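You operate a simulated robot arm through the tools that you are given. There is no shell and no other tool. Be economical: measure what you need, move in short steps, check, and stop when the job is done.

Carry out the task below with a simulated robot arm. There is one attempt and no reset: what you move stays moved.

## Task
Put the burner tube that says "95" from the table top on the disc. Take the flask from the table top and put it on the table shelf. Put the fitting from the table top on the bench in front of the water unit. Open the right sink cupboard door, take the filter cone from the table top and put it on the sink cupboard floor and shut the door again. Put the bead cartridge from the table top on the front strip of the spectrometer top. Put one of the glass bulbs from the table top on the tray there. Take the window block from the table top and put it on top of the beige box there. Take the brown bottle from the bench by the pipettes and put it on top of the white roll. Open the stirrer drawer, fetch the funnel from there and stand it on the bench in front of the bath and shut the drawer again. Open the spectrometer drawer. The order is free. Set down upright: flask, glass bulb, brown bottle, funnel.

Only the result counts: the job must be done as asked and must still hold three seconds after the hand-in. Knocking over, shifting, dropping, spilling or breaking anything else fails it.

## Robot
A 6-joint arm with a fingered hand on a trunk, on a base that drives. Base frame: it is fixed to the floor where the robot stands at the start and does not move with it; the origin is under the middle of the robot, x ahead of it, y to its left, z up. Units: m, rad, N and s.
With the tool pointing down near the work surface it reaches from about 0.28 to 0.6 m from the robot's upright axis, wherever it stands. Its first joint turns from -2.897 to 2.897 rad. Places, roughly: bead cartridge [0.75, -0.75, 1]; bench in front of the bath (37x22 cm) [-0.86, 1.84, 0.88]; bench in front of the water unit (38x25 cm) [0.22, 1.86, 0.88]; box [0.5, 0.25, 1]; brown bottle [1, -2.25, 1]; burner tube [0.5, -0.25, 1]; disc [0.5, -0.5, 1]; filter cone (8x7x6 cm) [0.6, -0.6, 0.9]; fitting (4x3x4 cm) [0.7, -0.5, 0.9]; flask [0.5, 0, 1]; front strip of the spectrometer top (34x18 cm) [-1.44, -2.26, 1.38]; funnel [0.75, -2.25, 0.75]; glass bulb [0.5, -0.25, 1]; right sink cupboard door [-0.3, 1.8, 0.4]; sink cupboard floor [-0.4, 2, 0.1]; spectrometer drawer [-1.5, -2.3, 0.7]; stirrer drawer [0.7, -2.3, 0.7]; table shelf [0.8, -0.2, 0.2]; tray (11x8x3 cm) [0.9, -0.1, 0.9]; white roll (8x8x6 cm) [1.5, -2.2, 0.9]; window block [1, 0.25, 1]. Payload 3.2 kg.
The tool frame sits at the grasp point between the pads (the TCP): z along the fingers, y along the line on which they close. The tips reach 0.022 m beyond it. Largest opening 0.112 m; the body of the gripper starts 0.06 m behind the TCP. The gripper is a hand of 3 fingers: y runs from the thumb to the fingers, the wrist lies at [0, 0, -0.218] in the tool frame, and closing takes about 1.5 s.
Orientation is that of the tool frame in the base frame, as a unit quaternion [x, y, z, w]. With the fingers straight down and closing along the base's y, the tool's x points along the base's -x, its y along +y and its z along -z.

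## Interface
- The arm moves only by the tool nudge_tool. Its argument "commands" is text: rows parted by semicolons, each of 7 numbers parted by spaces: the shift along the tool's x, y, z in m, then the turn, a rotation vector about the tool's x, y, z in rad, then the opening, from 0 (shut) to 1 (fully open). In form: tx ty tz rx ry rz claw; .... A call has 1 to 12 rows; each row shifts and turns the commanded pose from where the row before left it, along the tool's axes as they then stand. A row lasts 0.2 s, in which the tool goes at most 0.05 m and 0.15 rad; a call with a longer step from one row to the next is refused whole, and so is a gripper value outside its range. Where a pose cannot be reached the arm comes as near as it can. A force on the tool above 40 N (or 10 N above the force at the start of the call, whichever is more), or a blocked arm, ends the call early, and 0.2 s more pass. The fingers move at their own pace (about 0.108 m/s each) and stop on an object; they squeeze with about 24 N. The grip force told is the motor's: it shows also when the fingers shut on nothing. Time passes only in rows, and 0.2 s behind the last, so rows that do not move let the fingers close. It gives the time, the measured TCP pose, the force on the tool (base axes), the opening and the grip force at its end, in the units of the frame above (readings bear some noise), with the torque about the TCP (base axes, N m) and any sound that the robot's microphone picked up.
- Cameras (640 x 400 px; columns grow to the right, rows downward): "scene" is now at [0.0078, 0.1221, 1.4928]; the picture's right is [-0.55, -0.84, 0.00], its down [-0.60, 0.39, -0.70] and it looks along [0.59, -0.39, -0.71] (base axes); focal length 269 px, centre (320, 200). "wrist" rides on the gripper at [0.066, 0.003, -0.08] in the tool frame; the picture's right is [-0.05, 1.00, 0.00], its down [-0.77, -0.04, -0.64] and it looks along [-0.64, -0.03, 0.77] (tool axes); focal length 275 px, centre (320, 200). There is no depth. A picture from a camera that has moved, and an enlarged one, comes with that camera's place and axes in the base frame and with its lens.
- grab_frame(camera): a new picture of that camera. No time passes.
- move_column(by): slides the trunk up (or, below 0, down) by that many m; the arm and the scene camera ride with it, the base frame stays. It gives what a move gives, with no picture.
- base_move(legs): drives the robot by 1 to 6 legs, each [ahead, turn to the left] in m and rad, along the robot's own axes; the way and the turn of a leg run together, so that a leg with both is an arc; at most 1.5 m and 3.142 rad a leg. The arm and the cameras ride along, it lands a little off, and it stops where it bumps. It gives what a move gives.
- set_grasp(shape): the hand has 3 fingers and takes this shape, open, in about a second: jaw (thumb against the fingers, like two jaws); tri (thumb and two fingers); tip (a fingertip pinch); poke (one finger out to press); point (the index stretched); flat (the hand flat); cup (the hand cupped); fist (a fist). The gripper value then closes the fingers along that shape, each until it touches; the sizes above hold for jaw. It gives what a move gives, with no picture.
- turn_head(pan, tilt): turns the head with the scene camera to pan (to the left, within 2.705 rad either way) and tilt (down, from -0.506 to 1.204), counted from straight ahead of the robot. It gives what a move gives.
- close_up(camera, box): a new picture of the part [left, top, right, bottom] of that camera's present view, enlarged. No time passes.
- close_job(): hands the job in; it is judged then, once.

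Work in short steps. Places have to be worked out from the pictures, the camera data and where the tool is seen: move nearer, look again, correct. Check each grasp and each placing, and mend what went wrong. You have 556 turns and 342 pictures in all, those below and enlarged ones among them. Open the gripper and draw the arm clear of the work before you hand the job in, unless the task says otherwise; then end with one line.

The tools are called after "Request:" by a JSON object that holds its "api" and its "payload". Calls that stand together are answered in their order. nudge_tool: Moves the arm, as the interface text tells. Its arguments: {"type":"object","properties":{"commands":{"type":"string"}},"required":["commands"]} The other tools are called the same way: move_column (by) slides the trunk up or down; set_grasp (shape) gives the hand a shape; base_move (legs) drives the base; turn_head (pan, tilt) turns the head that bears the scene camera; grab_frame (camera) takes a picture; close_up (camera, box) takes an enlarged picture of a part of a camera's view; close_job () hands the job in.

At the start:

```text
time: 0.0
eef_pos: [0.346, -0.1771, 1.1202]
tool_rot: [0.001, 1.0, 0.0, 0.0]
wrist_force: [1.2, -0.2, -0.3]
ft_torque: [-0.06, -0.02, -0.02]
width: 0.1117
gripper_force: 0.1
shape: jaw
trunk travel left (down, up): [-0.525, 0.065]
robot x, y, heading: [0.0003, -0.0044, -0.003]
head pan, tilt: [-0.581, 0.794]
```

scene: 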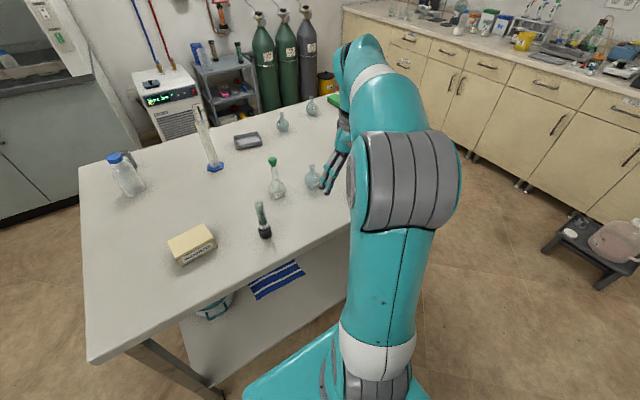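
wrist: 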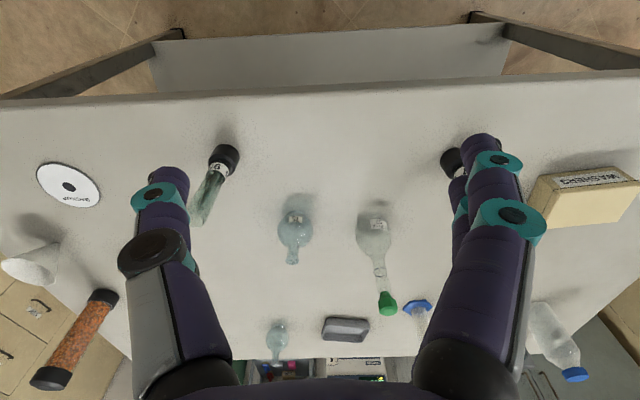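

I start with fresh pictures of the table to fix the layout.

Request:
{"api": "turn_head", "payload": {"pan": 0.0, "tilt": 0.7}}

Request:
{"api": "grab_frame", "payload": {"camera": "scene"}}

Request:
{"api": "close_up", "payload": {"camera": "wrist", "box": [0, 100, 320, 300]}}

```text
time: 1.0
eef_pos: [0.3469, -0.1774, 1.12]
tool_rot: [0.0, 1.0, 0.0, 0.0]
wrist_force: [-0.8, -0.8, -0.7]
ft_torque: [0.0, -0.01, -0.02]
width: 0.1122
gripper_force: 0.1
shape: jaw
trunk travel left (down, up): [-0.525, 0.065]
robot x, y, heading: [-0.0011, -0.0037, -0.002]
head pan, tilt: [0.0, 0.7]
```

```text
339 pictures are left
camera scene: at [0.0251, 0.1665, 1.5006], right [0.0, -1.0, 0.0], down [-0.64, 0.0, -0.76], along [0.76, 0.0, -0.64], focal length 269 px, centre (320, 200)
```

scene: 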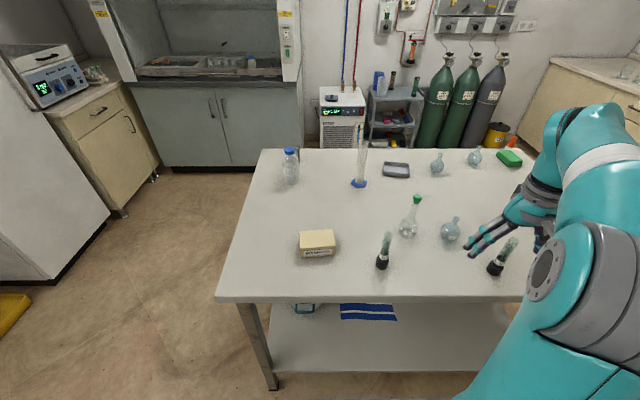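

```text
2.00 times, centred on (160, 200) of wrist
camera zoom: at [0.2811, -0.1739, 1.2013], right [0.05, 1.0, 0.0], down [0.77, -0.04, 0.64], along [0.64, -0.03, -0.77], focal length 551 px, centre (640, 200)
```

zoom: 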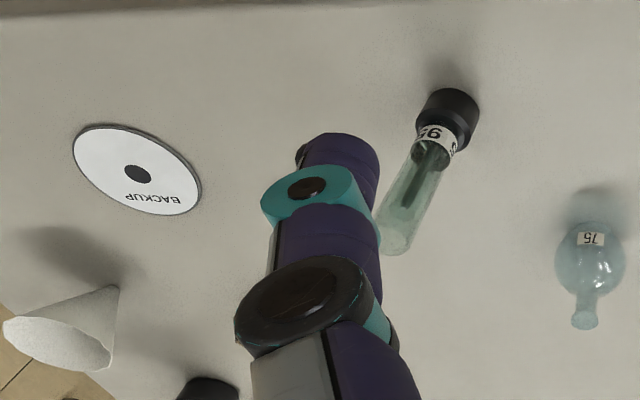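

The left tube's label needs a clear reading, so I zoom on both tubes from the scene camera and the wrist.

Request:
{"api": "close_up", "payload": {"camera": "scene", "box": [360, 180, 540, 292]}}

Request:
{"api": "close_up", "payload": {"camera": "wrist", "box": [180, 130, 276, 190]}}

```text
3.56 times, centred on (450, 236) of scene
camera zoom: at [0.0251, 0.1665, 1.5006], right [0.0, -1.0, 0.0], down [-0.64, 0.0, -0.76], along [0.76, 0.0, -0.64], focal length 956 px, centre (-142, 72)
```

zoom: 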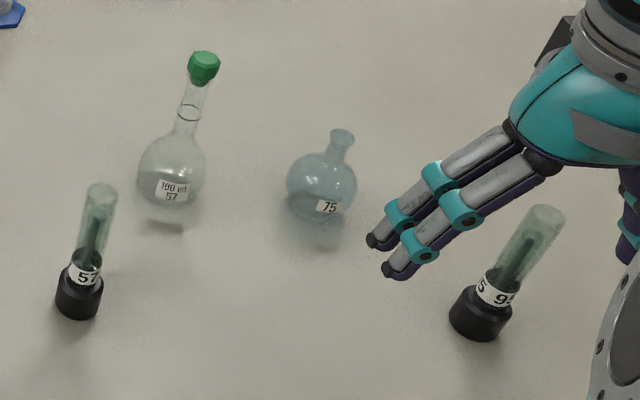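

```text
6.67 times, centred on (228, 160) of wrist
camera zoom: at [0.2811, -0.1739, 1.2013], right [0.05, 1.0, 0.0], down [0.77, -0.04, 0.64], along [0.64, -0.03, -0.77], focal length 1835 px, centre (933, 467)
```

zoom: 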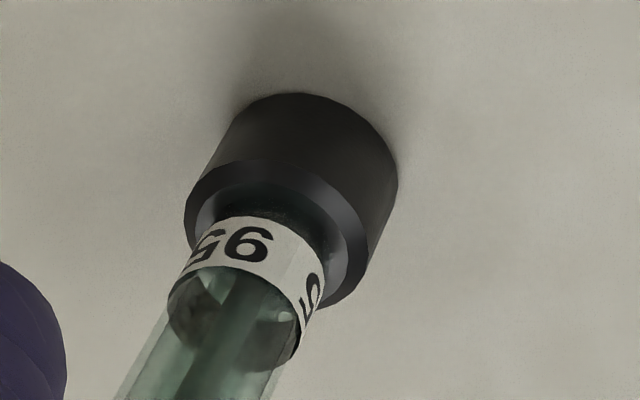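

The left tube (y ≈ -0.305) is "95". Now I zoom on the far part of the table for the tray, the window block and the bulbs.

Request:
{"api": "close_up", "payload": {"camera": "scene", "box": [250, 130, 410, 230]}}

Request:
{"api": "close_up", "payload": {"camera": "scene", "box": [390, 130, 550, 230]}}

Request:
{"api": "close_up", "payload": {"camera": "wrist", "box": [0, 200, 320, 400]}}

```text
4.00 times, centred on (330, 180) of scene
camera zoom: at [0.0251, 0.1665, 1.5006], right [0.0, -1.0, 0.0], down [-0.64, 0.0, -0.76], along [0.76, 0.0, -0.64], focal length 1075 px, centre (280, 280)
```

zoom: 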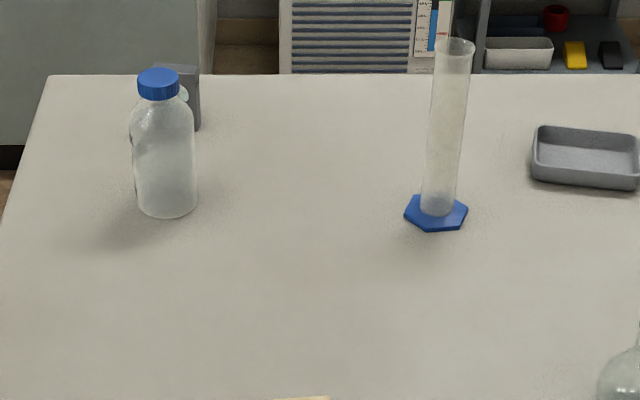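

```text
4.00 times, centred on (470, 180) of scene
camera zoom: at [0.0251, 0.1665, 1.5006], right [0.0, -1.0, 0.0], down [-0.64, 0.0, -0.76], along [0.76, 0.0, -0.64], focal length 1075 px, centre (-280, 280)
```

zoom: 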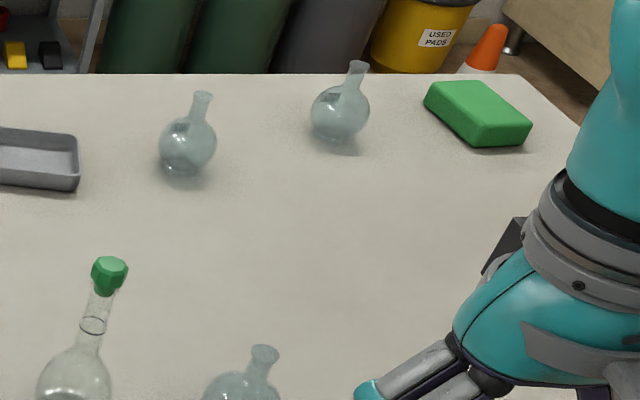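

```text
2.00 times, centred on (160, 300) of wrist
camera zoom: at [0.2811, -0.1739, 1.2013], right [0.05, 1.0, 0.0], down [0.77, -0.04, 0.64], along [0.64, -0.03, -0.77], focal length 551 px, centre (640, 0)
```

zoom: 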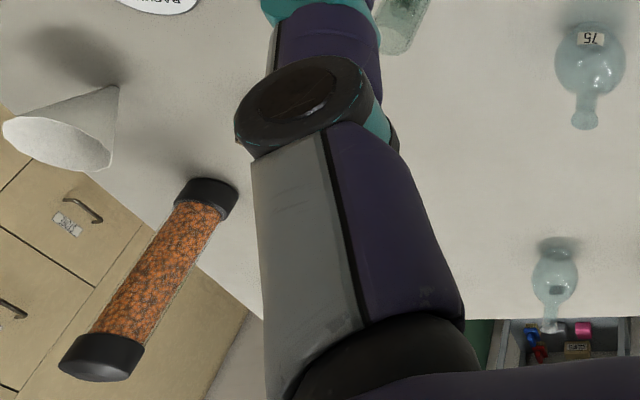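

The gray window block stands behind the capped bottle, tube 95 is at about (0.465,-0.305) and the disc at about (0.505,-0.55). I shift the base 0.43 m to the right, keeping the heading.

Request:
{"api": "base_move", "payload": {"legs": [[0, -1.571], [0.43, 0], [0, 1.574]]}}

Request:
{"api": "grab_frame", "payload": {"camera": "wrist"}}

Request:
{"api": "grab_frame", "payload": {"camera": "scene"}}

```text
time: 11.3
eef_pos: [0.3457, -0.6037, 1.1203]
tool_rot: [-0.004, 1.0, 0.0, 0.001]
wrist_force: [0.0, 0.8, 0.1]
ft_torque: [-0.02, 0.02, 0.01]
width: 0.1118
gripper_force: 0.0
shape: jaw
trunk travel left (down, up): [-0.525, 0.065]
robot x, y, heading: [-0.0023, -0.4267, 0.007]
head pan, tilt: [0.0, 0.7]
```

```text
332 pictures are left
camera wrist: at [0.2808, -0.6005, 1.2013], right [0.04, 1.0, 0.0], down [0.77, -0.03, 0.64], along [0.64, -0.03, -0.77], focal length 275 px, centre (320, 200)
```

wrist: 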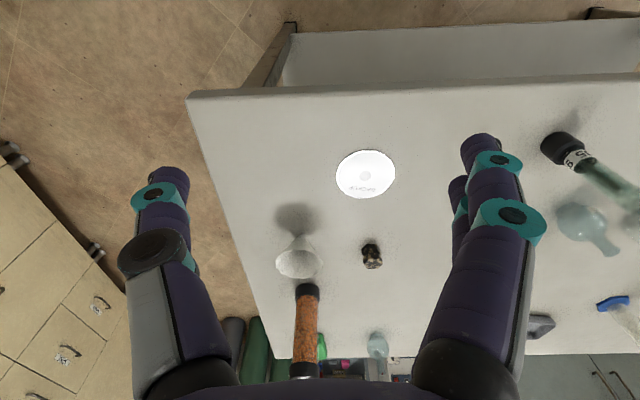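

```text
331 pictures are left
camera scene: at [0.0222, -0.2621, 1.5006], right [0.01, -1.0, 0.0], down [-0.64, -0.01, -0.76], along [0.76, 0.01, -0.64], focal length 269 px, centre (320, 200)
```

scene: 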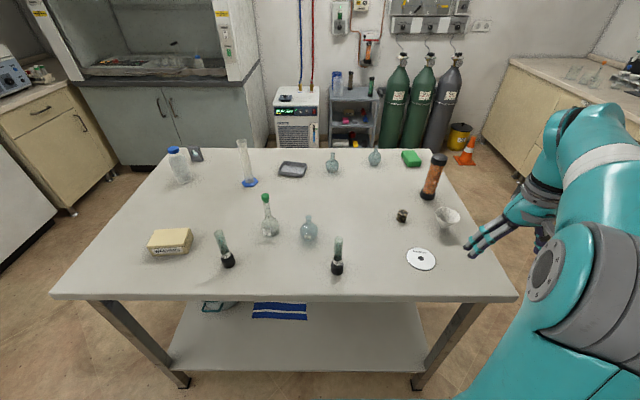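

Both pictures agree on disc centre (0.503,-0.546) and tube base (0.465,-0.302), with the tube top near z 1.007. I move over the tube at safe height.

Request:
{"api": "nudge_tool", "payload": {"commands": "-0.017 0.043 0 0 0 0 1;-0.017 0.043 0 0 0 0 1;-0.017 0.043 0 0 0 0 1;-0.017 0.043 0 0 0 0 1;-0.017 0.043 0 0 0 0 1;-0.017 0.043 0 0 0 0 1;-0.017 0.043 0 0 0 0 1;0 0 0 0 0 0 1"}}

Request:
{"api": "grab_frame", "payload": {"camera": "wrist"}}

Request:
{"api": "grab_frame", "payload": {"camera": "scene"}}

```text
time: 13.1
eef_pos: [0.4631, -0.3014, 1.1197]
tool_rot: [-0.004, 1.0, 0.001, 0.0]
wrist_force: [-0.4, 0.0, 0.1]
ft_torque: [0.01, 0.01, 0.01]
width: 0.1118
gripper_force: 0.1
shape: jaw
trunk travel left (down, up): [-0.525, 0.065]
robot x, y, heading: [-0.0025, -0.4273, 0.009]
head pan, tilt: [0.0, 0.7]
```

```text
330 pictures are left
camera wrist: at [0.3977, -0.2988, 1.2014], right [0.04, 1.0, 0.0], down [0.77, -0.03, 0.64], along [0.64, -0.03, -0.77], focal length 275 px, centre (320, 200)
```

wrist: 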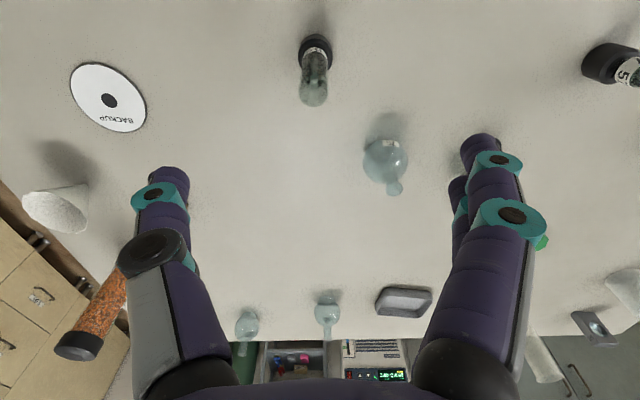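

```text
329 pictures are left
camera scene: at [0.0221, -0.2622, 1.5006], right [0.01, -1.0, 0.0], down [-0.64, 0.0, -0.77], along [0.76, 0.01, -0.64], focal length 269 px, centre (320, 200)
```

scene: 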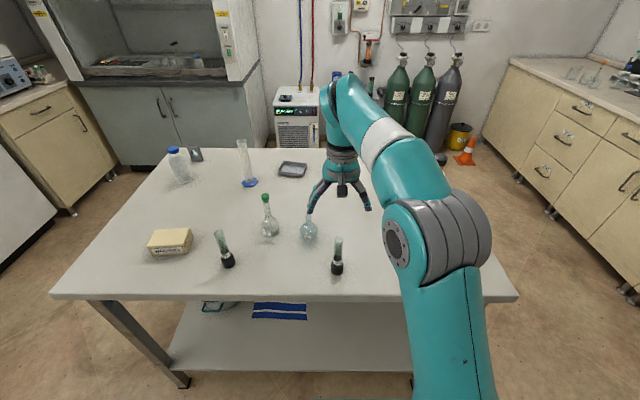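

The tube stands at about (0.463,-0.306), nearly under the tool. I shift 5 mm and go down to z ≈ 0.97.

Request:
{"api": "nudge_tool", "payload": {"commands": "0 -0.005 0.04 0 0 0 1;0 0 0.04 0 0 0 1;0 0 0.035 0 0 0 1;0 0 0.03 0 0 0 1;0 0 0 0 0 0 1"}}

Request:
{"api": "grab_frame", "payload": {"camera": "wrist"}}

Request:
{"api": "close_up", "payload": {"camera": "scene", "box": [260, 170, 420, 290]}}

```text
time: 14.3
eef_pos: [0.4629, -0.3087, 0.9755]
tool_rot: [-0.004, 1.0, 0.0, 0.0]
wrist_force: [-0.4, -0.1, 0.3]
ft_torque: [0.01, 0.01, -0.01]
width: 0.1118
gripper_force: 0.0
shape: jaw
trunk travel left (down, up): [-0.525, 0.065]
robot x, y, heading: [-0.0048, -0.4296, 0.011]
head pan, tilt: [0.0, 0.7]
```

```text
328 pictures are left
camera wrist: at [0.3977, -0.3056, 1.0564], right [0.04, 1.0, 0.0], down [0.77, -0.03, 0.64], along [0.64, -0.02, -0.77], focal length 275 px, centre (320, 200)
```

wrist: 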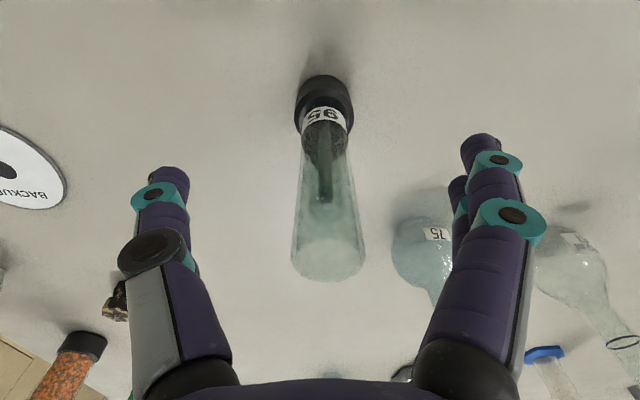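

```text
3.33 times, centred on (340, 230) of scene
camera zoom: at [0.0222, -0.2621, 1.5006], right [0.01, -1.0, 0.0], down [-0.64, -0.01, -0.76], along [0.76, 0.01, -0.64], focal length 896 px, centre (253, 100)
```

zoom: 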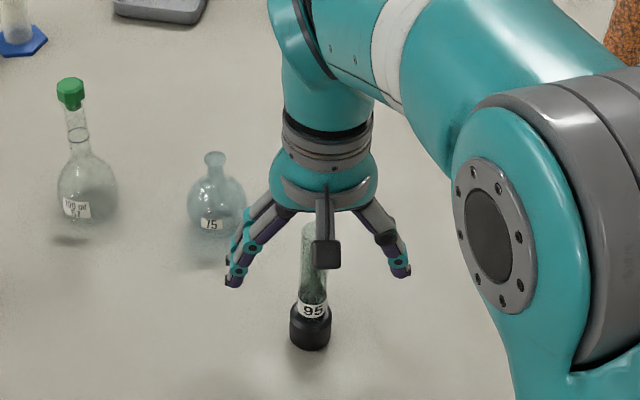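

The label reads 95 and the tube is centred within 3 mm. I nudge, lower a little and close.

Request:
{"api": "nudge_tool", "payload": {"commands": "0 0.003 0.008 0 0 0 1;0 0 0 0 0 0 0.6;0 0 0 0 0 0 0.4;0 0 0 0 0 0 0.2;0 0 0 0 0 0 0;0 0 0 0 0 0 0;0 0 0 0 0 0 0;0 0 0 0 0 0 0"}}

Request:
{"api": "grab_frame", "payload": {"camera": "wrist"}}

```text
time: 16.1
eef_pos: [0.4629, -0.3047, 0.9686]
tool_rot: [-0.004, 1.0, -0.002, 0.0]
wrist_force: [-0.1, -0.7, 0.2]
ft_torque: [0.0, 0.02, 0.01]
width: 0.0112
gripper_force: 24.0
shape: jaw
trunk travel left (down, up): [-0.525, 0.065]
robot x, y, heading: [-0.0027, -0.4303, 0.007]
head pan, tilt: [0.0, 0.7]
```

```text
326 pictures are left
camera wrist: at [0.3985, -0.3026, 1.049], right [0.04, 1.0, 0.0], down [0.77, -0.03, 0.64], along [0.64, -0.03, -0.77], focal length 275 px, centre (320, 200)
```

wrist: 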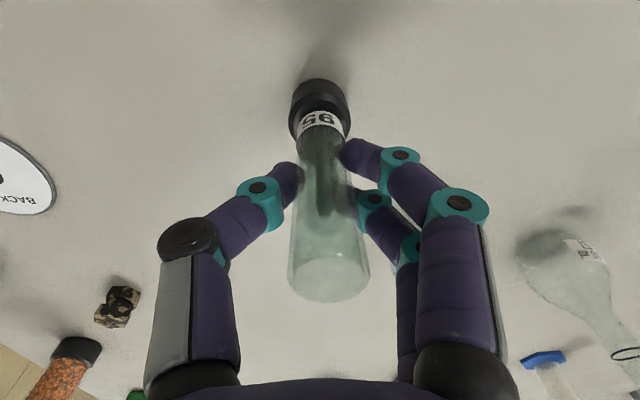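

The fingers hold the tube (24 N). I lift 2 cm and check the hold.

Request:
{"api": "nudge_tool", "payload": {"commands": "0 0 -0.01 0 0 0 0;0 0 -0.01 0 0 0 0;0 0 -0.01 0 0 0 0;0 0 0 0 0 0 0"}}

Request:
{"api": "grab_frame", "payload": {"camera": "wrist"}}

Request:
{"api": "close_up", "payload": {"camera": "scene", "box": [260, 170, 420, 290]}}

```text
time: 17.1
eef_pos: [0.4624, -0.3039, 0.9971]
tool_rot: [-0.003, 1.0, 0.001, 0.0]
wrist_force: [0.4, 0.5, -0.3]
ft_torque: [0.02, 0.02, 0.01]
width: 0.0111
gripper_force: 24.2
shape: jaw
trunk travel left (down, up): [-0.525, 0.065]
robot x, y, heading: [-0.0034, -0.4313, 0.006]
head pan, tilt: [0.0, 0.7]
```

```text
325 pictures are left
camera wrist: at [0.3981, -0.301, 1.0789], right [0.04, 1.0, 0.0], down [0.77, -0.03, 0.64], along [0.64, -0.02, -0.77], focal length 275 px, centre (320, 200)
```

wrist: 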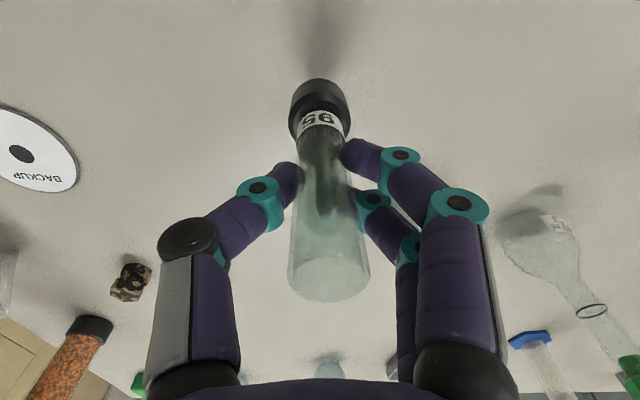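

```text
3.33 times, centred on (340, 230) of scene
camera zoom: at [0.0223, -0.262, 1.5006], right [0.01, -1.0, 0.0], down [-0.64, -0.01, -0.76], along [0.76, 0.01, -0.64], focal length 896 px, centre (253, 100)
```

zoom: 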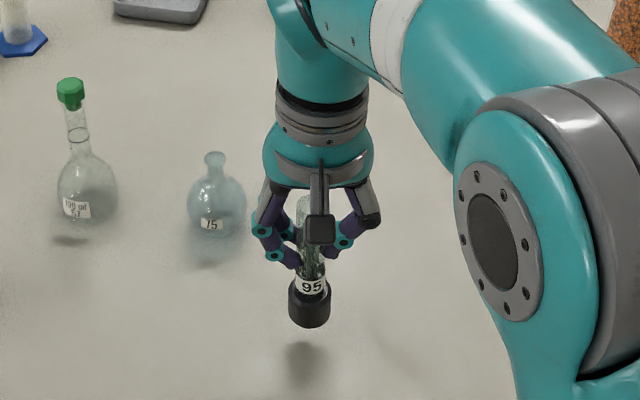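

Tube is held. I raise it slightly and move over the disc centre.

Request:
{"api": "nudge_tool", "payload": {"commands": "-0.006 -0.035 -0.01 0 0 0 0;-0.007 -0.0415 -0.01 0 0 0 0;-0.007 -0.0415 0 0 0 0 0;-0.007 -0.0415 0 0 0 0 0;-0.007 -0.0415 0 0 0 0 0;-0.007 -0.041 0 0 0 0 0;0 0 0 0 0 0 0"}}

Request:
{"api": "grab_frame", "payload": {"camera": "wrist"}}

Request:
{"api": "grab_frame", "payload": {"camera": "scene"}}

```text
time: 18.7
eef_pos: [0.5022, -0.5464, 1.0184]
tool_rot: [-0.003, 1.0, 0.0, 0.0]
wrist_force: [0.1, -0.8, -0.7]
ft_torque: [0.01, 0.0, -0.04]
width: 0.0111
gripper_force: 23.4
shape: jaw
trunk travel left (down, up): [-0.525, 0.065]
robot x, y, heading: [-0.0005, -0.4308, 0.011]
head pan, tilt: [0.0, 0.7]
```

```text
323 pictures are left
camera wrist: at [0.4372, -0.5437, 1.0998], right [0.04, 1.0, 0.0], down [0.77, -0.03, 0.64], along [0.64, -0.02, -0.77], focal length 275 px, centre (320, 200)
```

wrist: 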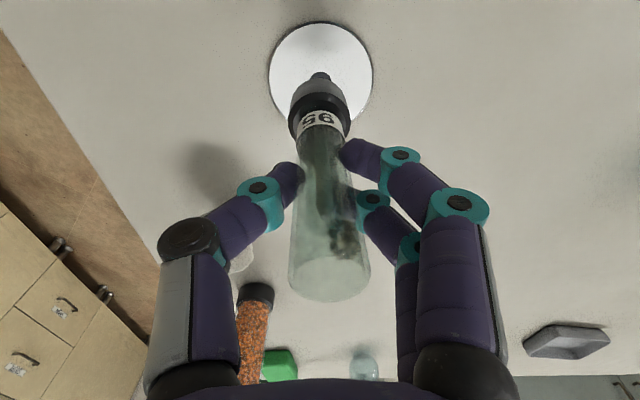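

```text
322 pictures are left
camera scene: at [0.0222, -0.2621, 1.5006], right [0.01, -1.0, 0.0], down [-0.64, -0.01, -0.76], along [0.76, 0.01, -0.64], focal length 269 px, centre (320, 200)
```

scene: 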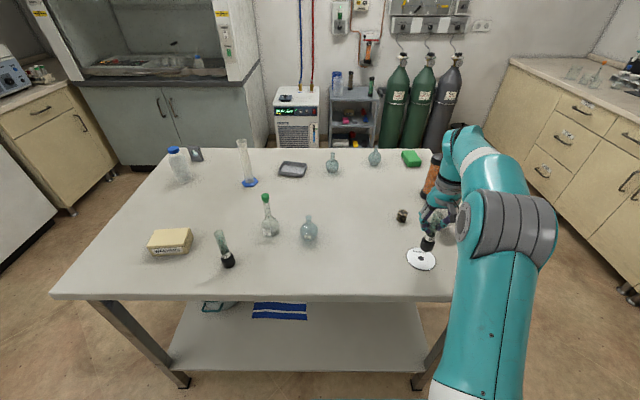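

The tube is above the disc centre; the bottom is about 5 cm up. I go down, the last bit in small steps.

Request:
{"api": "nudge_tool", "payload": {"commands": "0 0 0.02 0 0 0 0;0 0 0.018 0 0 0 0;0 0 0.004 0 0 0 0;0 0 0.003 0 0 0 0;0 0 0 0 0 0 0"}}

Request:
{"api": "close_up", "payload": {"camera": "scene", "box": [380, 190, 480, 290]}}

```text
time: 19.9
eef_pos: [0.5052, -0.5446, 0.9703]
tool_rot: [-0.004, 1.0, 0.0, 0.001]
wrist_force: [0.4, 0.0, -0.6]
ft_torque: [0.01, 0.0, 0.01]
width: 0.011
gripper_force: 23.8
shape: jaw
trunk travel left (down, up): [-0.525, 0.065]
robot x, y, heading: [-0.0033, -0.4301, 0.01]
head pan, tilt: [0.0, 0.7]
```

```text
4.00 times, centred on (430, 240) of scene
camera zoom: at [0.0223, -0.2622, 1.5006], right [0.01, -1.0, 0.0], down [-0.64, 0.0, -0.76], along [0.76, 0.01, -0.64], focal length 1075 px, centre (-120, 40)
```

zoom: 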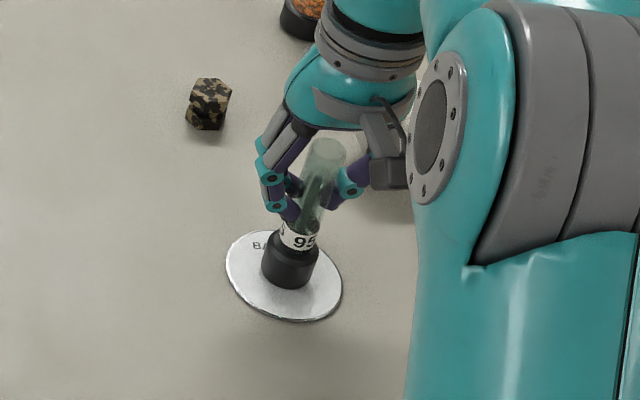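

It is near contact. I creep down by millimetres to feel the touch.

Request:
{"api": "nudge_tool", "payload": {"commands": "0 0 0.001 0 0 0 0;0 0 0.001 0 0 0 0;0 0 0.001 0 0 0 0;0 0 0 0 0 0 0"}}

```text
time: 20.9
eef_pos: [0.5049, -0.5453, 0.9692]
tool_rot: [-0.004, 1.0, 0.0, 0.001]
wrist_force: [0.7, -0.7, 9.4]
ft_torque: [-0.04, 0.0, 0.0]
width: 0.011
gripper_force: 24.1
shape: jaw
trunk travel left (down, up): [-0.525, 0.065]
robot x, y, heading: [-0.0005, -0.4291, 0.006]
head pan, tilt: [0.0, 0.7]
```

Touch felt (9 N up). I open the fingers and then lift straight up.

Request:
{"api": "nudge_tool", "payload": {"commands": "0 0 -0.001 0 0 0 0.05;0 0 0 0 0 0 0.15;0 0 0 0 0 0 0.3;0 0 0 0 0 0 0.5;0 0 0 0 0 0 0.5;0 0 -0.03 0 0 0 0.5;0 0 -0.04 0 0 0 0.5;0 0 -0.04 0 0 0 0.5;0 0 -0.04 0 0 0 1;0 0 0 0 0 0 1"}}

Request:
{"api": "grab_frame", "payload": {"camera": "wrist"}}

Request:
{"api": "close_up", "payload": {"camera": "scene", "box": [380, 190, 480, 290]}}

```text
time: 23.1
eef_pos: [0.5079, -0.5439, 1.1196]
tool_rot: [-0.004, 1.0, 0.0, 0.0]
wrist_force: [-0.4, 0.1, 0.6]
ft_torque: [-0.01, 0.0, -0.02]
width: 0.1118
gripper_force: 0.0
shape: jaw
trunk travel left (down, up): [-0.525, 0.065]
robot x, y, heading: [0.0018, -0.4273, 0.005]
head pan, tilt: [0.0, 0.7]
```

```text
320 pictures are left
camera wrist: at [0.4428, -0.5423, 1.2012], right [0.04, 1.0, 0.0], down [0.77, -0.03, 0.64], along [0.64, -0.03, -0.77], focal length 275 px, centre (320, 200)
```

wrist: 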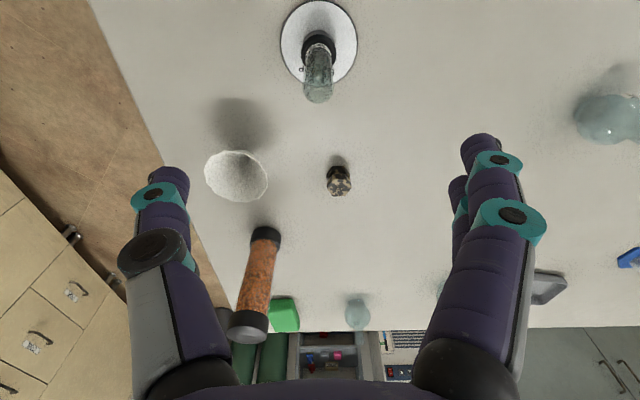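

```text
4.00 times, centred on (430, 240) of scene
camera zoom: at [0.0221, -0.2621, 1.5006], right [0.01, -1.0, 0.0], down [-0.64, 0.0, -0.77], along [0.76, 0.01, -0.64], focal length 1075 px, centre (-120, 40)
```

zoom: 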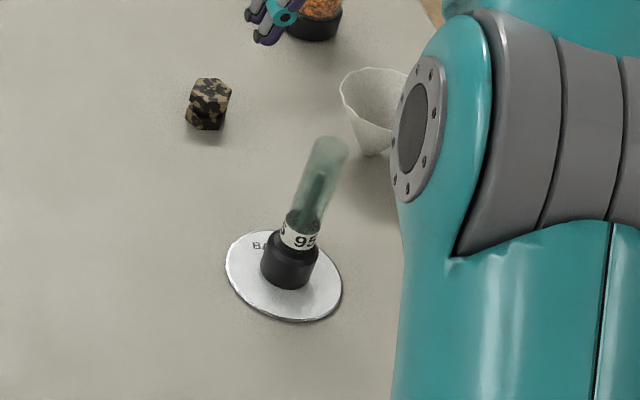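

Tube 95 stands on the disc. Next is the flask (about (0.57,-0.10)): I pull the arm back and shift the base left to about y = -0.10.

Request:
{"api": "nudge_tool", "payload": {"commands": "0.04 0 -0.03 0 0 0 1;0.04 0 -0.02 0 0 0 1;0.04 0 0 0 0 0 1;0.04 0 0 0 0 0 1"}}

Request:
{"api": "base_move", "payload": {"legs": [[0, 1.566], [0.32, 0], [0, -1.571]]}}

Request:
{"api": "grab_frame", "payload": {"camera": "scene"}}

Request:
{"api": "grab_frame", "payload": {"camera": "wrist"}}

```text
time: 24.1
eef_pos: [0.3456, -0.5466, 1.1666]
tool_rot: [-0.004, 1.0, -0.001, 0.001]
wrist_force: [-0.6, 0.1, 0.4]
ft_torque: [0.01, 0.0, 0.03]
width: 0.1118
gripper_force: 0.0
shape: jaw
trunk travel left (down, up): [-0.525, 0.065]
robot x, y, heading: [-0.001, -0.4307, 0.006]
head pan, tilt: [0.0, 0.7]
```

```text
time: 33.9
eef_pos: [0.3385, -0.2241, 1.1654]
tool_rot: [-0.004, 1.0, 0.0, 0.001]
wrist_force: [0.3, -0.5, 0.3]
ft_torque: [-0.02, 0.02, -0.01]
width: 0.1119
gripper_force: 0.1
shape: jaw
trunk travel left (down, up): [-0.525, 0.065]
robot x, y, heading: [-0.01, -0.1069, 0.008]
head pan, tilt: [0.0, 0.7]
```

```text
318 pictures are left
camera scene: at [0.0151, 0.0591, 1.5006], right [0.01, -1.0, 0.0], down [-0.64, 0.0, -0.76], along [0.76, 0.01, -0.64], focal length 269 px, centre (320, 200)
```

scene: 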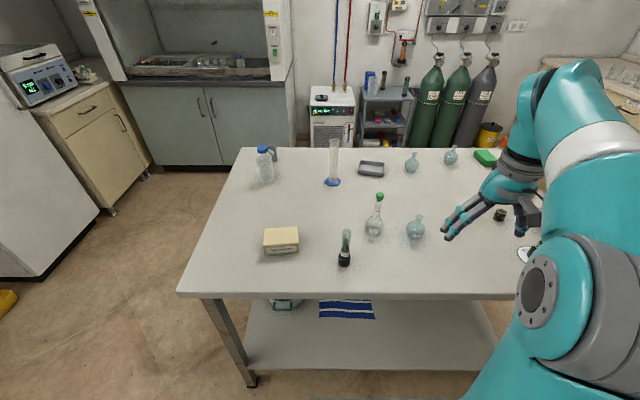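

```text
317 pictures are left
camera wrist: at [0.2744, -0.2221, 1.2481], right [0.04, 1.0, 0.0], down [0.77, -0.03, 0.64], along [0.64, -0.03, -0.77], focal length 275 px, centre (320, 200)
```

wrist: 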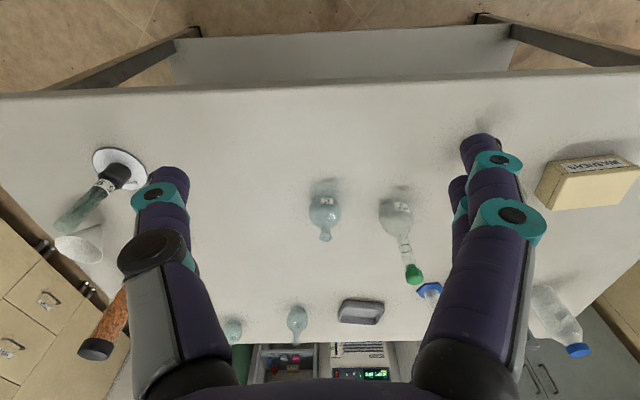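

Flask seems at about (0.58,-0.107), neck at z ≈ 0.985. I line up in y and tilt the hand 45° forward so it can also reach into the shelf later.

Request:
{"api": "nudge_tool", "payload": {"commands": "-0.015 0.03 0 0 0 0 1;-0.015 0.03 0 0 0 0 1;-0.015 0.03 0 0 0 0 1;-0.015 0.027 0 0 0 0 1;0 0 0 0 -0.131 0 1;0 0 0 0 -0.131 0 1;0 0 0 0 -0.131 0 1;0 0 0 0 -0.131 0 1;0 0 0 0 -0.131 0 1;0 0 0 0 -0.131 0 1;0 0 0 0 0 0 1"}}

Request:
{"api": "grab_frame", "payload": {"camera": "wrist"}}

Request:
{"api": "grab_frame", "payload": {"camera": "scene"}}

```text
time: 36.3
eef_pos: [0.3978, -0.108, 1.1674]
tool_rot: [-0.002, 0.924, 0.001, 0.383]
wrist_force: [-0.2, 0.5, -0.2]
ft_torque: [-0.01, 0.0, -0.02]
width: 0.1121
gripper_force: 0.2
shape: jaw
trunk travel left (down, up): [-0.525, 0.065]
robot x, y, heading: [-0.0093, -0.1077, 0.005]
head pan, tilt: [0.0, 0.7]
```

```text
316 pictures are left
camera wrist: at [0.2954, -0.1056, 1.178], right [0.03, 1.0, 0.03], down [0.09, -0.04, 0.99], along [1.0, -0.02, -0.09], focal length 275 px, centre (320, 200)
```

wrist: 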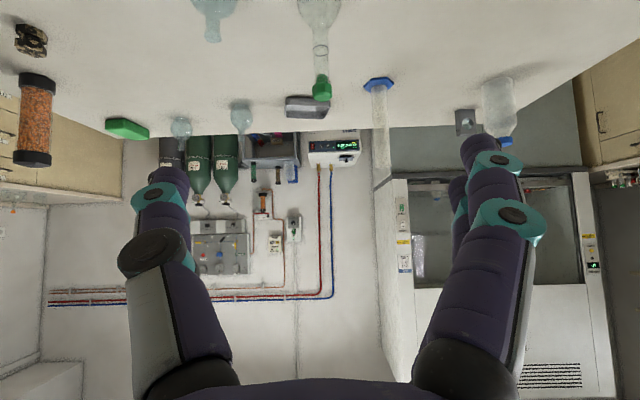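

```text
315 pictures are left
camera scene: at [0.0151, 0.0592, 1.5006], right [0.01, -1.0, 0.0], down [-0.64, 0.0, -0.77], along [0.76, 0.01, -0.64], focal length 269 px, centre (320, 200)
```

scene: 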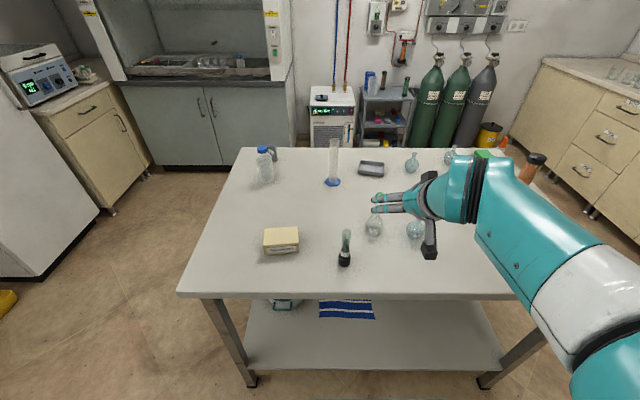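

The stopper ray puts the flask at (0.577,-0.105), right along the tool's axis. I advance 0.19 m along tool z and look again.

Request:
{"api": "nudge_tool", "payload": {"commands": "0 0.002 0.045 0 0 0 1;0 0 0.045 0 0 0 1;0 0 0.045 0 0 0 1;0 0 0.035 0 0 0 1;0 0 0.02 0 0 0 1;0 0 0 0 0 0 1"}}

Request:
{"api": "grab_frame", "payload": {"camera": "wrist"}}

Request:
{"api": "close_up", "payload": {"camera": "scene", "box": [310, 170, 470, 270]}}

```text
time: 37.7
eef_pos: [0.5346, -0.1049, 1.0319]
tool_rot: [-0.003, 0.923, 0.001, 0.384]
wrist_force: [0.2, 0.1, -0.2]
ft_torque: [-0.05, -0.03, -0.01]
width: 0.1119
gripper_force: 0.1
shape: jaw
trunk travel left (down, up): [-0.525, 0.065]
robot x, y, heading: [-0.0117, -0.1089, 0.004]
head pan, tilt: [0.0, 0.7]
```

```text
314 pictures are left
camera wrist: at [0.4316, -0.1025, 1.0417], right [0.03, 1.0, 0.03], down [0.09, -0.04, 0.99], along [1.0, -0.02, -0.1], focal length 275 px, centre (320, 200)
```

wrist: 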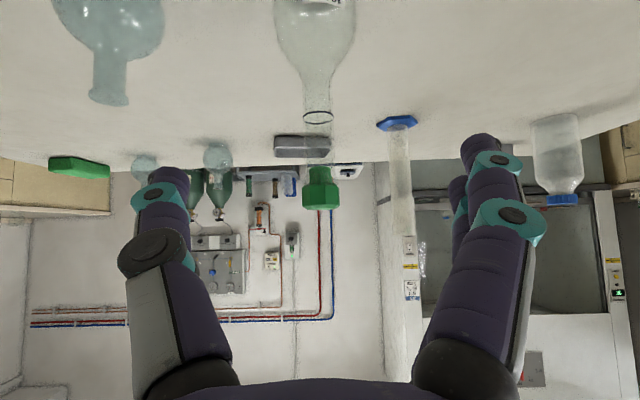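

```text
4.00 times, centred on (390, 220) of scene
camera zoom: at [0.0151, 0.0592, 1.5006], right [0.01, -1.0, 0.0], down [-0.64, 0.0, -0.76], along [0.76, 0.01, -0.64], focal length 1075 px, centre (40, 120)
```

zoom: 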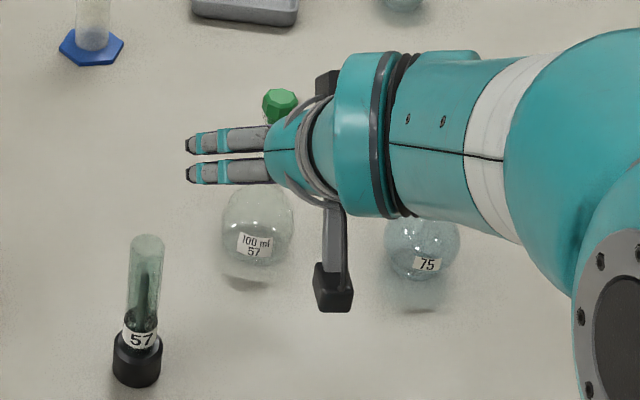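

Neck spans z 0.96–1.008 at (0.578,-0.106). I advance 0.063 m along tool z and close on the neck.

Request:
{"api": "nudge_tool", "payload": {"commands": "0.001 -0.001 0.033 0 0 0 1;0.001 0 0.03 0 0 0 1;0 0 0 0 0 0 0.7;0 0 0 0 0 0 0.4;0 0 0 0 0 0 0.2;0 0 0 0 0 0 0;0 0 0 0 0 0 0;0 0 0 0 0 0 0;0 0 0 0 0 0 0"}}

Request:
{"api": "grab_frame", "payload": {"camera": "wrist"}}

Request:
{"api": "close_up", "payload": {"camera": "scene", "box": [310, 170, 470, 270]}}

```text
time: 39.7
eef_pos: [0.5778, -0.1062, 0.9876]
tool_rot: [-0.004, 0.923, 0.001, 0.384]
wrist_force: [0.7, 0.7, -0.4]
ft_torque: [0.02, -0.01, 0.0]
width: 0.0001
gripper_force: 23.9
shape: jaw
trunk travel left (down, up): [-0.525, 0.065]
robot x, y, heading: [-0.0035, -0.1083, 0.01]
head pan, tilt: [0.0, 0.7]
```

```text
312 pictures are left
camera wrist: at [0.475, -0.1038, 0.9984], right [0.03, 1.0, 0.03], down [0.09, -0.04, 0.99], along [1.0, -0.02, -0.1], focal length 275 px, centre (320, 200)
```

wrist: 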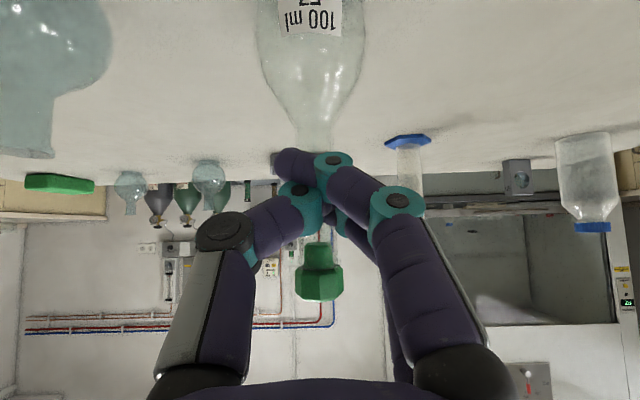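

```text
4.00 times, centred on (390, 220) of scene
camera zoom: at [0.0151, 0.0592, 1.5006], right [0.01, -1.0, 0.0], down [-0.64, 0.0, -0.76], along [0.76, 0.01, -0.64], focal length 1075 px, centre (40, 120)
```

zoom: 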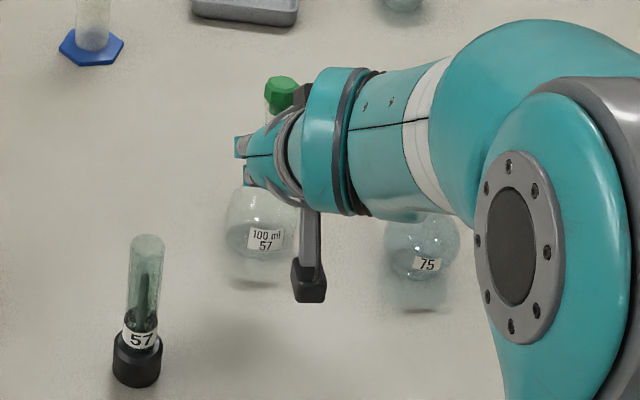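

The width reads near zero, so I test by lifting 1.5 cm straight up and looking whether the flask follows.

Request:
{"api": "nudge_tool", "payload": {"commands": "-0.003 0 -0.003 0 0 0 0;-0.004 0 -0.004 0 0 0 0;-0.004 0 -0.004 0 0 0 0;0 0 0 0 0 0 0"}}

Request:
{"api": "grab_frame", "payload": {"camera": "wrist"}}

Request:
{"api": "close_up", "payload": {"camera": "scene", "box": [310, 170, 470, 270]}}

```text
time: 40.7
eef_pos: [0.5765, -0.1049, 1.0027]
tool_rot: [-0.003, 0.924, 0.002, 0.384]
wrist_force: [0.4, 0.5, -0.7]
ft_torque: [0.0, -0.02, -0.02]
width: 0.0002
gripper_force: 24.2
shape: jaw
trunk travel left (down, up): [-0.525, 0.065]
robot x, y, heading: [-0.0081, -0.1075, 0.008]
head pan, tilt: [0.0, 0.7]
```

```text
310 pictures are left
camera wrist: at [0.4743, -0.1029, 1.014], right [0.03, 1.0, 0.03], down [0.09, -0.04, 0.99], along [1.0, -0.02, -0.1], focal length 275 px, centre (320, 200)
```

wrist: 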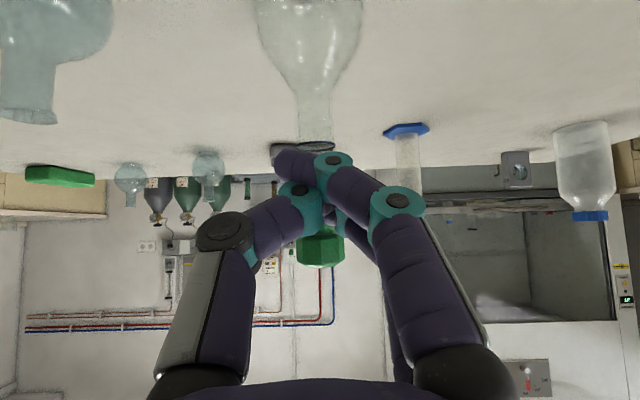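

```text
4.00 times, centred on (390, 220) of scene
camera zoom: at [0.0151, 0.0592, 1.5006], right [0.01, -1.0, 0.0], down [-0.64, 0.0, -0.77], along [0.76, 0.01, -0.64], focal length 1075 px, centre (40, 120)
```

zoom: 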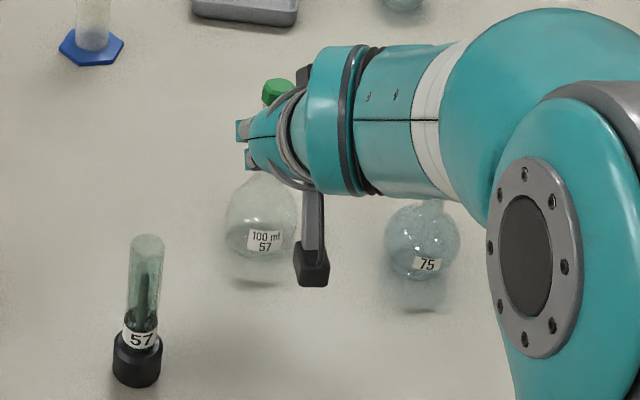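

The flask did not follow: triangulating the stopper gives x ≈ 0.60, so I closed in front of the neck. I open, advance about 3 cm along tool z and look.

Request:
{"api": "nudge_tool", "payload": {"commands": "0 0 0 0 0 0 0.3;0 0 0 0 0 0 0.7;0 0 0 0 0 0 1;0 0 0 0 0 0 1;-0.002 0 0.015 0 0 0 1;-0.002 0 0.014 0 0 0 1;0 0 0 0 0 0 1"}}

Request:
{"api": "grab_frame", "payload": {"camera": "wrist"}}

Request:
{"api": "close_up", "payload": {"camera": "scene", "box": [310, 170, 470, 270]}}

```text
time: 42.3
eef_pos: [0.5995, -0.1066, 0.9836]
tool_rot: [-0.003, 0.923, 0.001, 0.384]
wrist_force: [0.7, 1.1, -0.2]
ft_torque: [-0.01, -0.01, 0.01]
width: 0.1121
gripper_force: 0.0
shape: jaw
trunk travel left (down, up): [-0.525, 0.065]
robot x, y, heading: [-0.0077, -0.1066, 0.008]
head pan, tilt: [0.0, 0.7]
```

```text
308 pictures are left
camera wrist: at [0.4977, -0.1042, 0.9953], right [0.03, 1.0, 0.03], down [0.09, -0.04, 0.99], along [1.0, -0.02, -0.1], focal length 275 px, centre (320, 200)
```

wrist: 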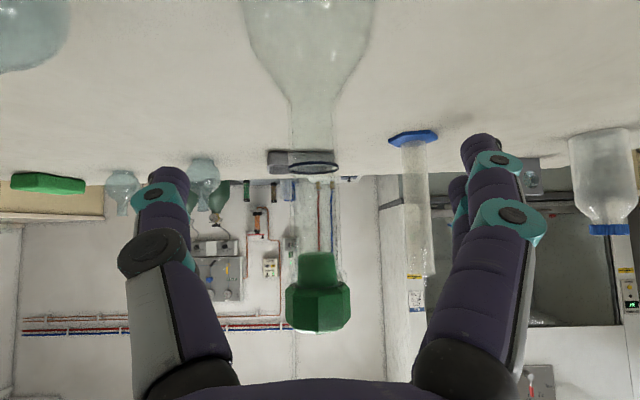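

```text
4.00 times, centred on (390, 220) of scene
camera zoom: at [0.0151, 0.0592, 1.5006], right [0.01, -1.0, 0.0], down [-0.64, 0.0, -0.76], along [0.76, 0.01, -0.64], focal length 1075 px, centre (40, 120)
```

zoom: 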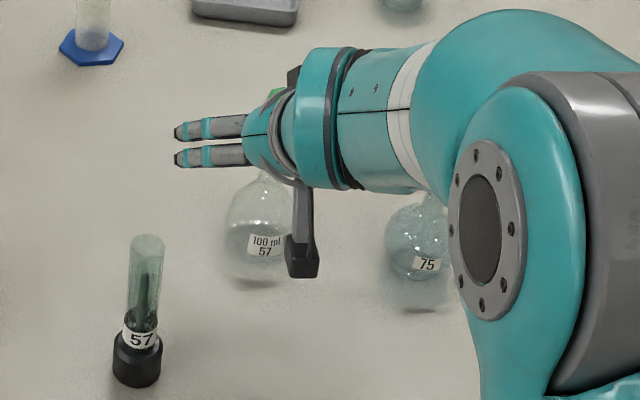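

Now the neck sits at the TCP (0.60,-0.106). I close.

Request:
{"api": "nudge_tool", "payload": {"commands": "0 -0.001 0.003 0 0 0 1;0 0 0 0 0 0 0.6;0 0 0 0 0 0 0.4;0 0 0 0 0 0 0.2;0 0 0 0 0 0 0;0 0 0 0 0 0 0;0 0 0 0 0 0 0;0 0 0 0 0 0 0;0 0 0 0 0 0 0"}}

Request:
{"api": "grab_frame", "payload": {"camera": "wrist"}}

```text
time: 44.3
eef_pos: [0.6032, -0.1071, 0.9816]
tool_rot: [-0.003, 0.923, 0.001, 0.384]
wrist_force: [0.6, -0.1, 0.4]
ft_torque: [-0.02, 0.0, 0.0]
width: 0.0
gripper_force: 24.0
shape: jaw
trunk travel left (down, up): [-0.525, 0.065]
robot x, y, heading: [-0.0125, -0.1075, 0.004]
head pan, tilt: [0.0, 0.7]
```

```text
306 pictures are left
camera wrist: at [0.4998, -0.1051, 0.9937], right [0.03, 1.0, 0.03], down [0.09, -0.04, 0.99], along [1.0, -0.02, -0.1], focal length 275 px, centre (320, 200)
```

wrist: 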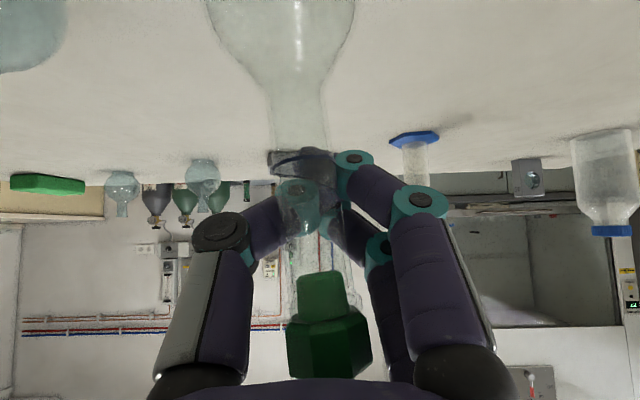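

The fingers seem to have closed behind the neck, squeezing it toward the palm. I look from outside before doing anything.

Request:
{"api": "close_up", "payload": {"camera": "scene", "box": [310, 170, 470, 270]}}

Request:
{"api": "close_up", "payload": {"camera": "wrist", "box": [200, 50, 440, 400]}}

```text
4.00 times, centred on (390, 220) of scene
camera zoom: at [0.0151, 0.0592, 1.5006], right [0.01, -1.0, 0.0], down [-0.64, 0.0, -0.76], along [0.76, 0.01, -0.64], focal length 1075 px, centre (40, 120)
```

zoom: 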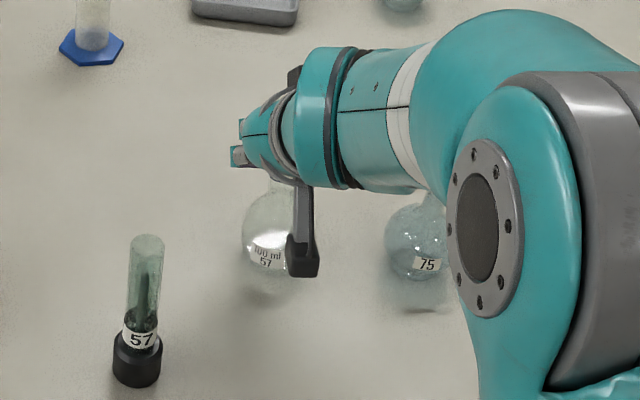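

```text
1.14 times, centred on (320, 225) of wrist
camera zoom: at [0.4998, -0.1051, 0.9937], right [0.03, 1.0, 0.03], down [0.09, -0.04, 0.99], along [1.0, -0.02, -0.1], focal length 315 px, centre (320, 171)
```

zoom: 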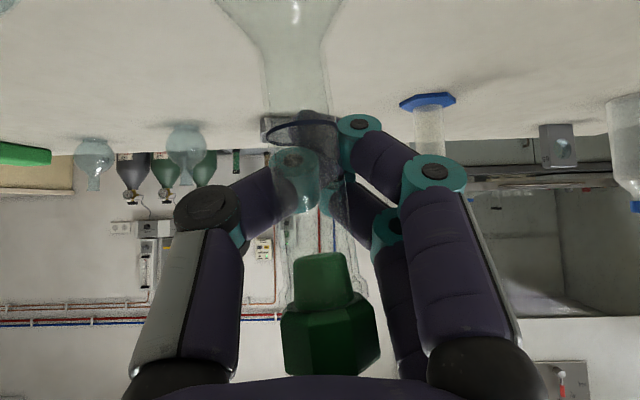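

The flask leans slightly toward the palm. I open slowly so that it settles back, then look.

Request:
{"api": "nudge_tool", "payload": {"commands": "0 0 0 0 0 0 0.04;0 0 0 0 0 0 0.08;0 0 0 0 0 0 0.12;0 0 0 0 0 0 0.16;0 0 0 0 0 0 0.2;0 0 0 0 0 0 0.26;0 0 0 0 0 0 0.32;0 0 0 0 0 0 0.4;0 0 0 0 0 0 0.5;0 0 0 0 0 0 0.5"}}

Request:
{"api": "grab_frame", "payload": {"camera": "wrist"}}

Request:
{"api": "close_up", "payload": {"camera": "scene", "box": [310, 170, 470, 270]}}

```text
time: 46.5
eef_pos: [0.6027, -0.1079, 0.982]
tool_rot: [-0.004, 0.923, 0.002, 0.384]
wrist_force: [0.1, 0.0, -0.2]
ft_torque: [0.02, -0.02, 0.01]
width: 0.0553
gripper_force: 0.1
shape: jaw
trunk travel left (down, up): [-0.525, 0.065]
robot x, y, heading: [-0.0097, -0.1071, 0.007]
head pan, tilt: [0.0, 0.7]
```

```text
303 pictures are left
camera wrist: at [0.4997, -0.105, 0.9937], right [0.03, 1.0, 0.03], down [0.09, -0.04, 0.99], along [1.0, -0.02, -0.1], focal length 275 px, centre (320, 200)
```

wrist: 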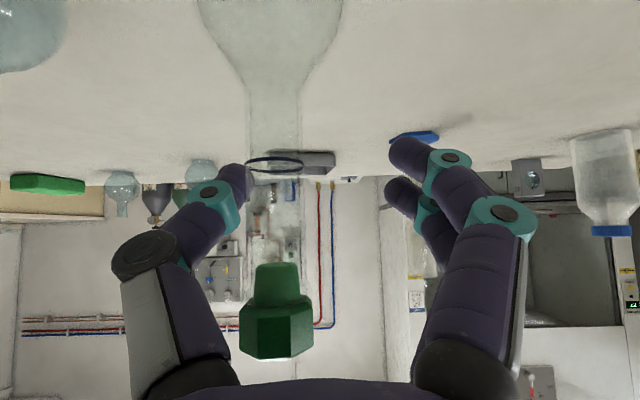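

```text
4.00 times, centred on (390, 220) of scene
camera zoom: at [0.0151, 0.0592, 1.5006], right [0.01, -1.0, 0.0], down [-0.64, 0.0, -0.76], along [0.76, 0.01, -0.64], focal length 1075 px, centre (40, 120)
```

zoom: 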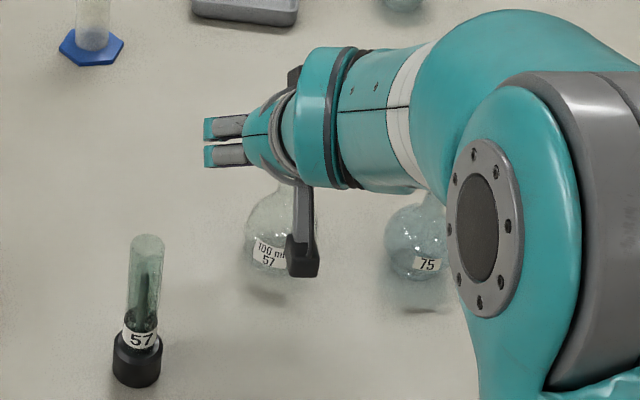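

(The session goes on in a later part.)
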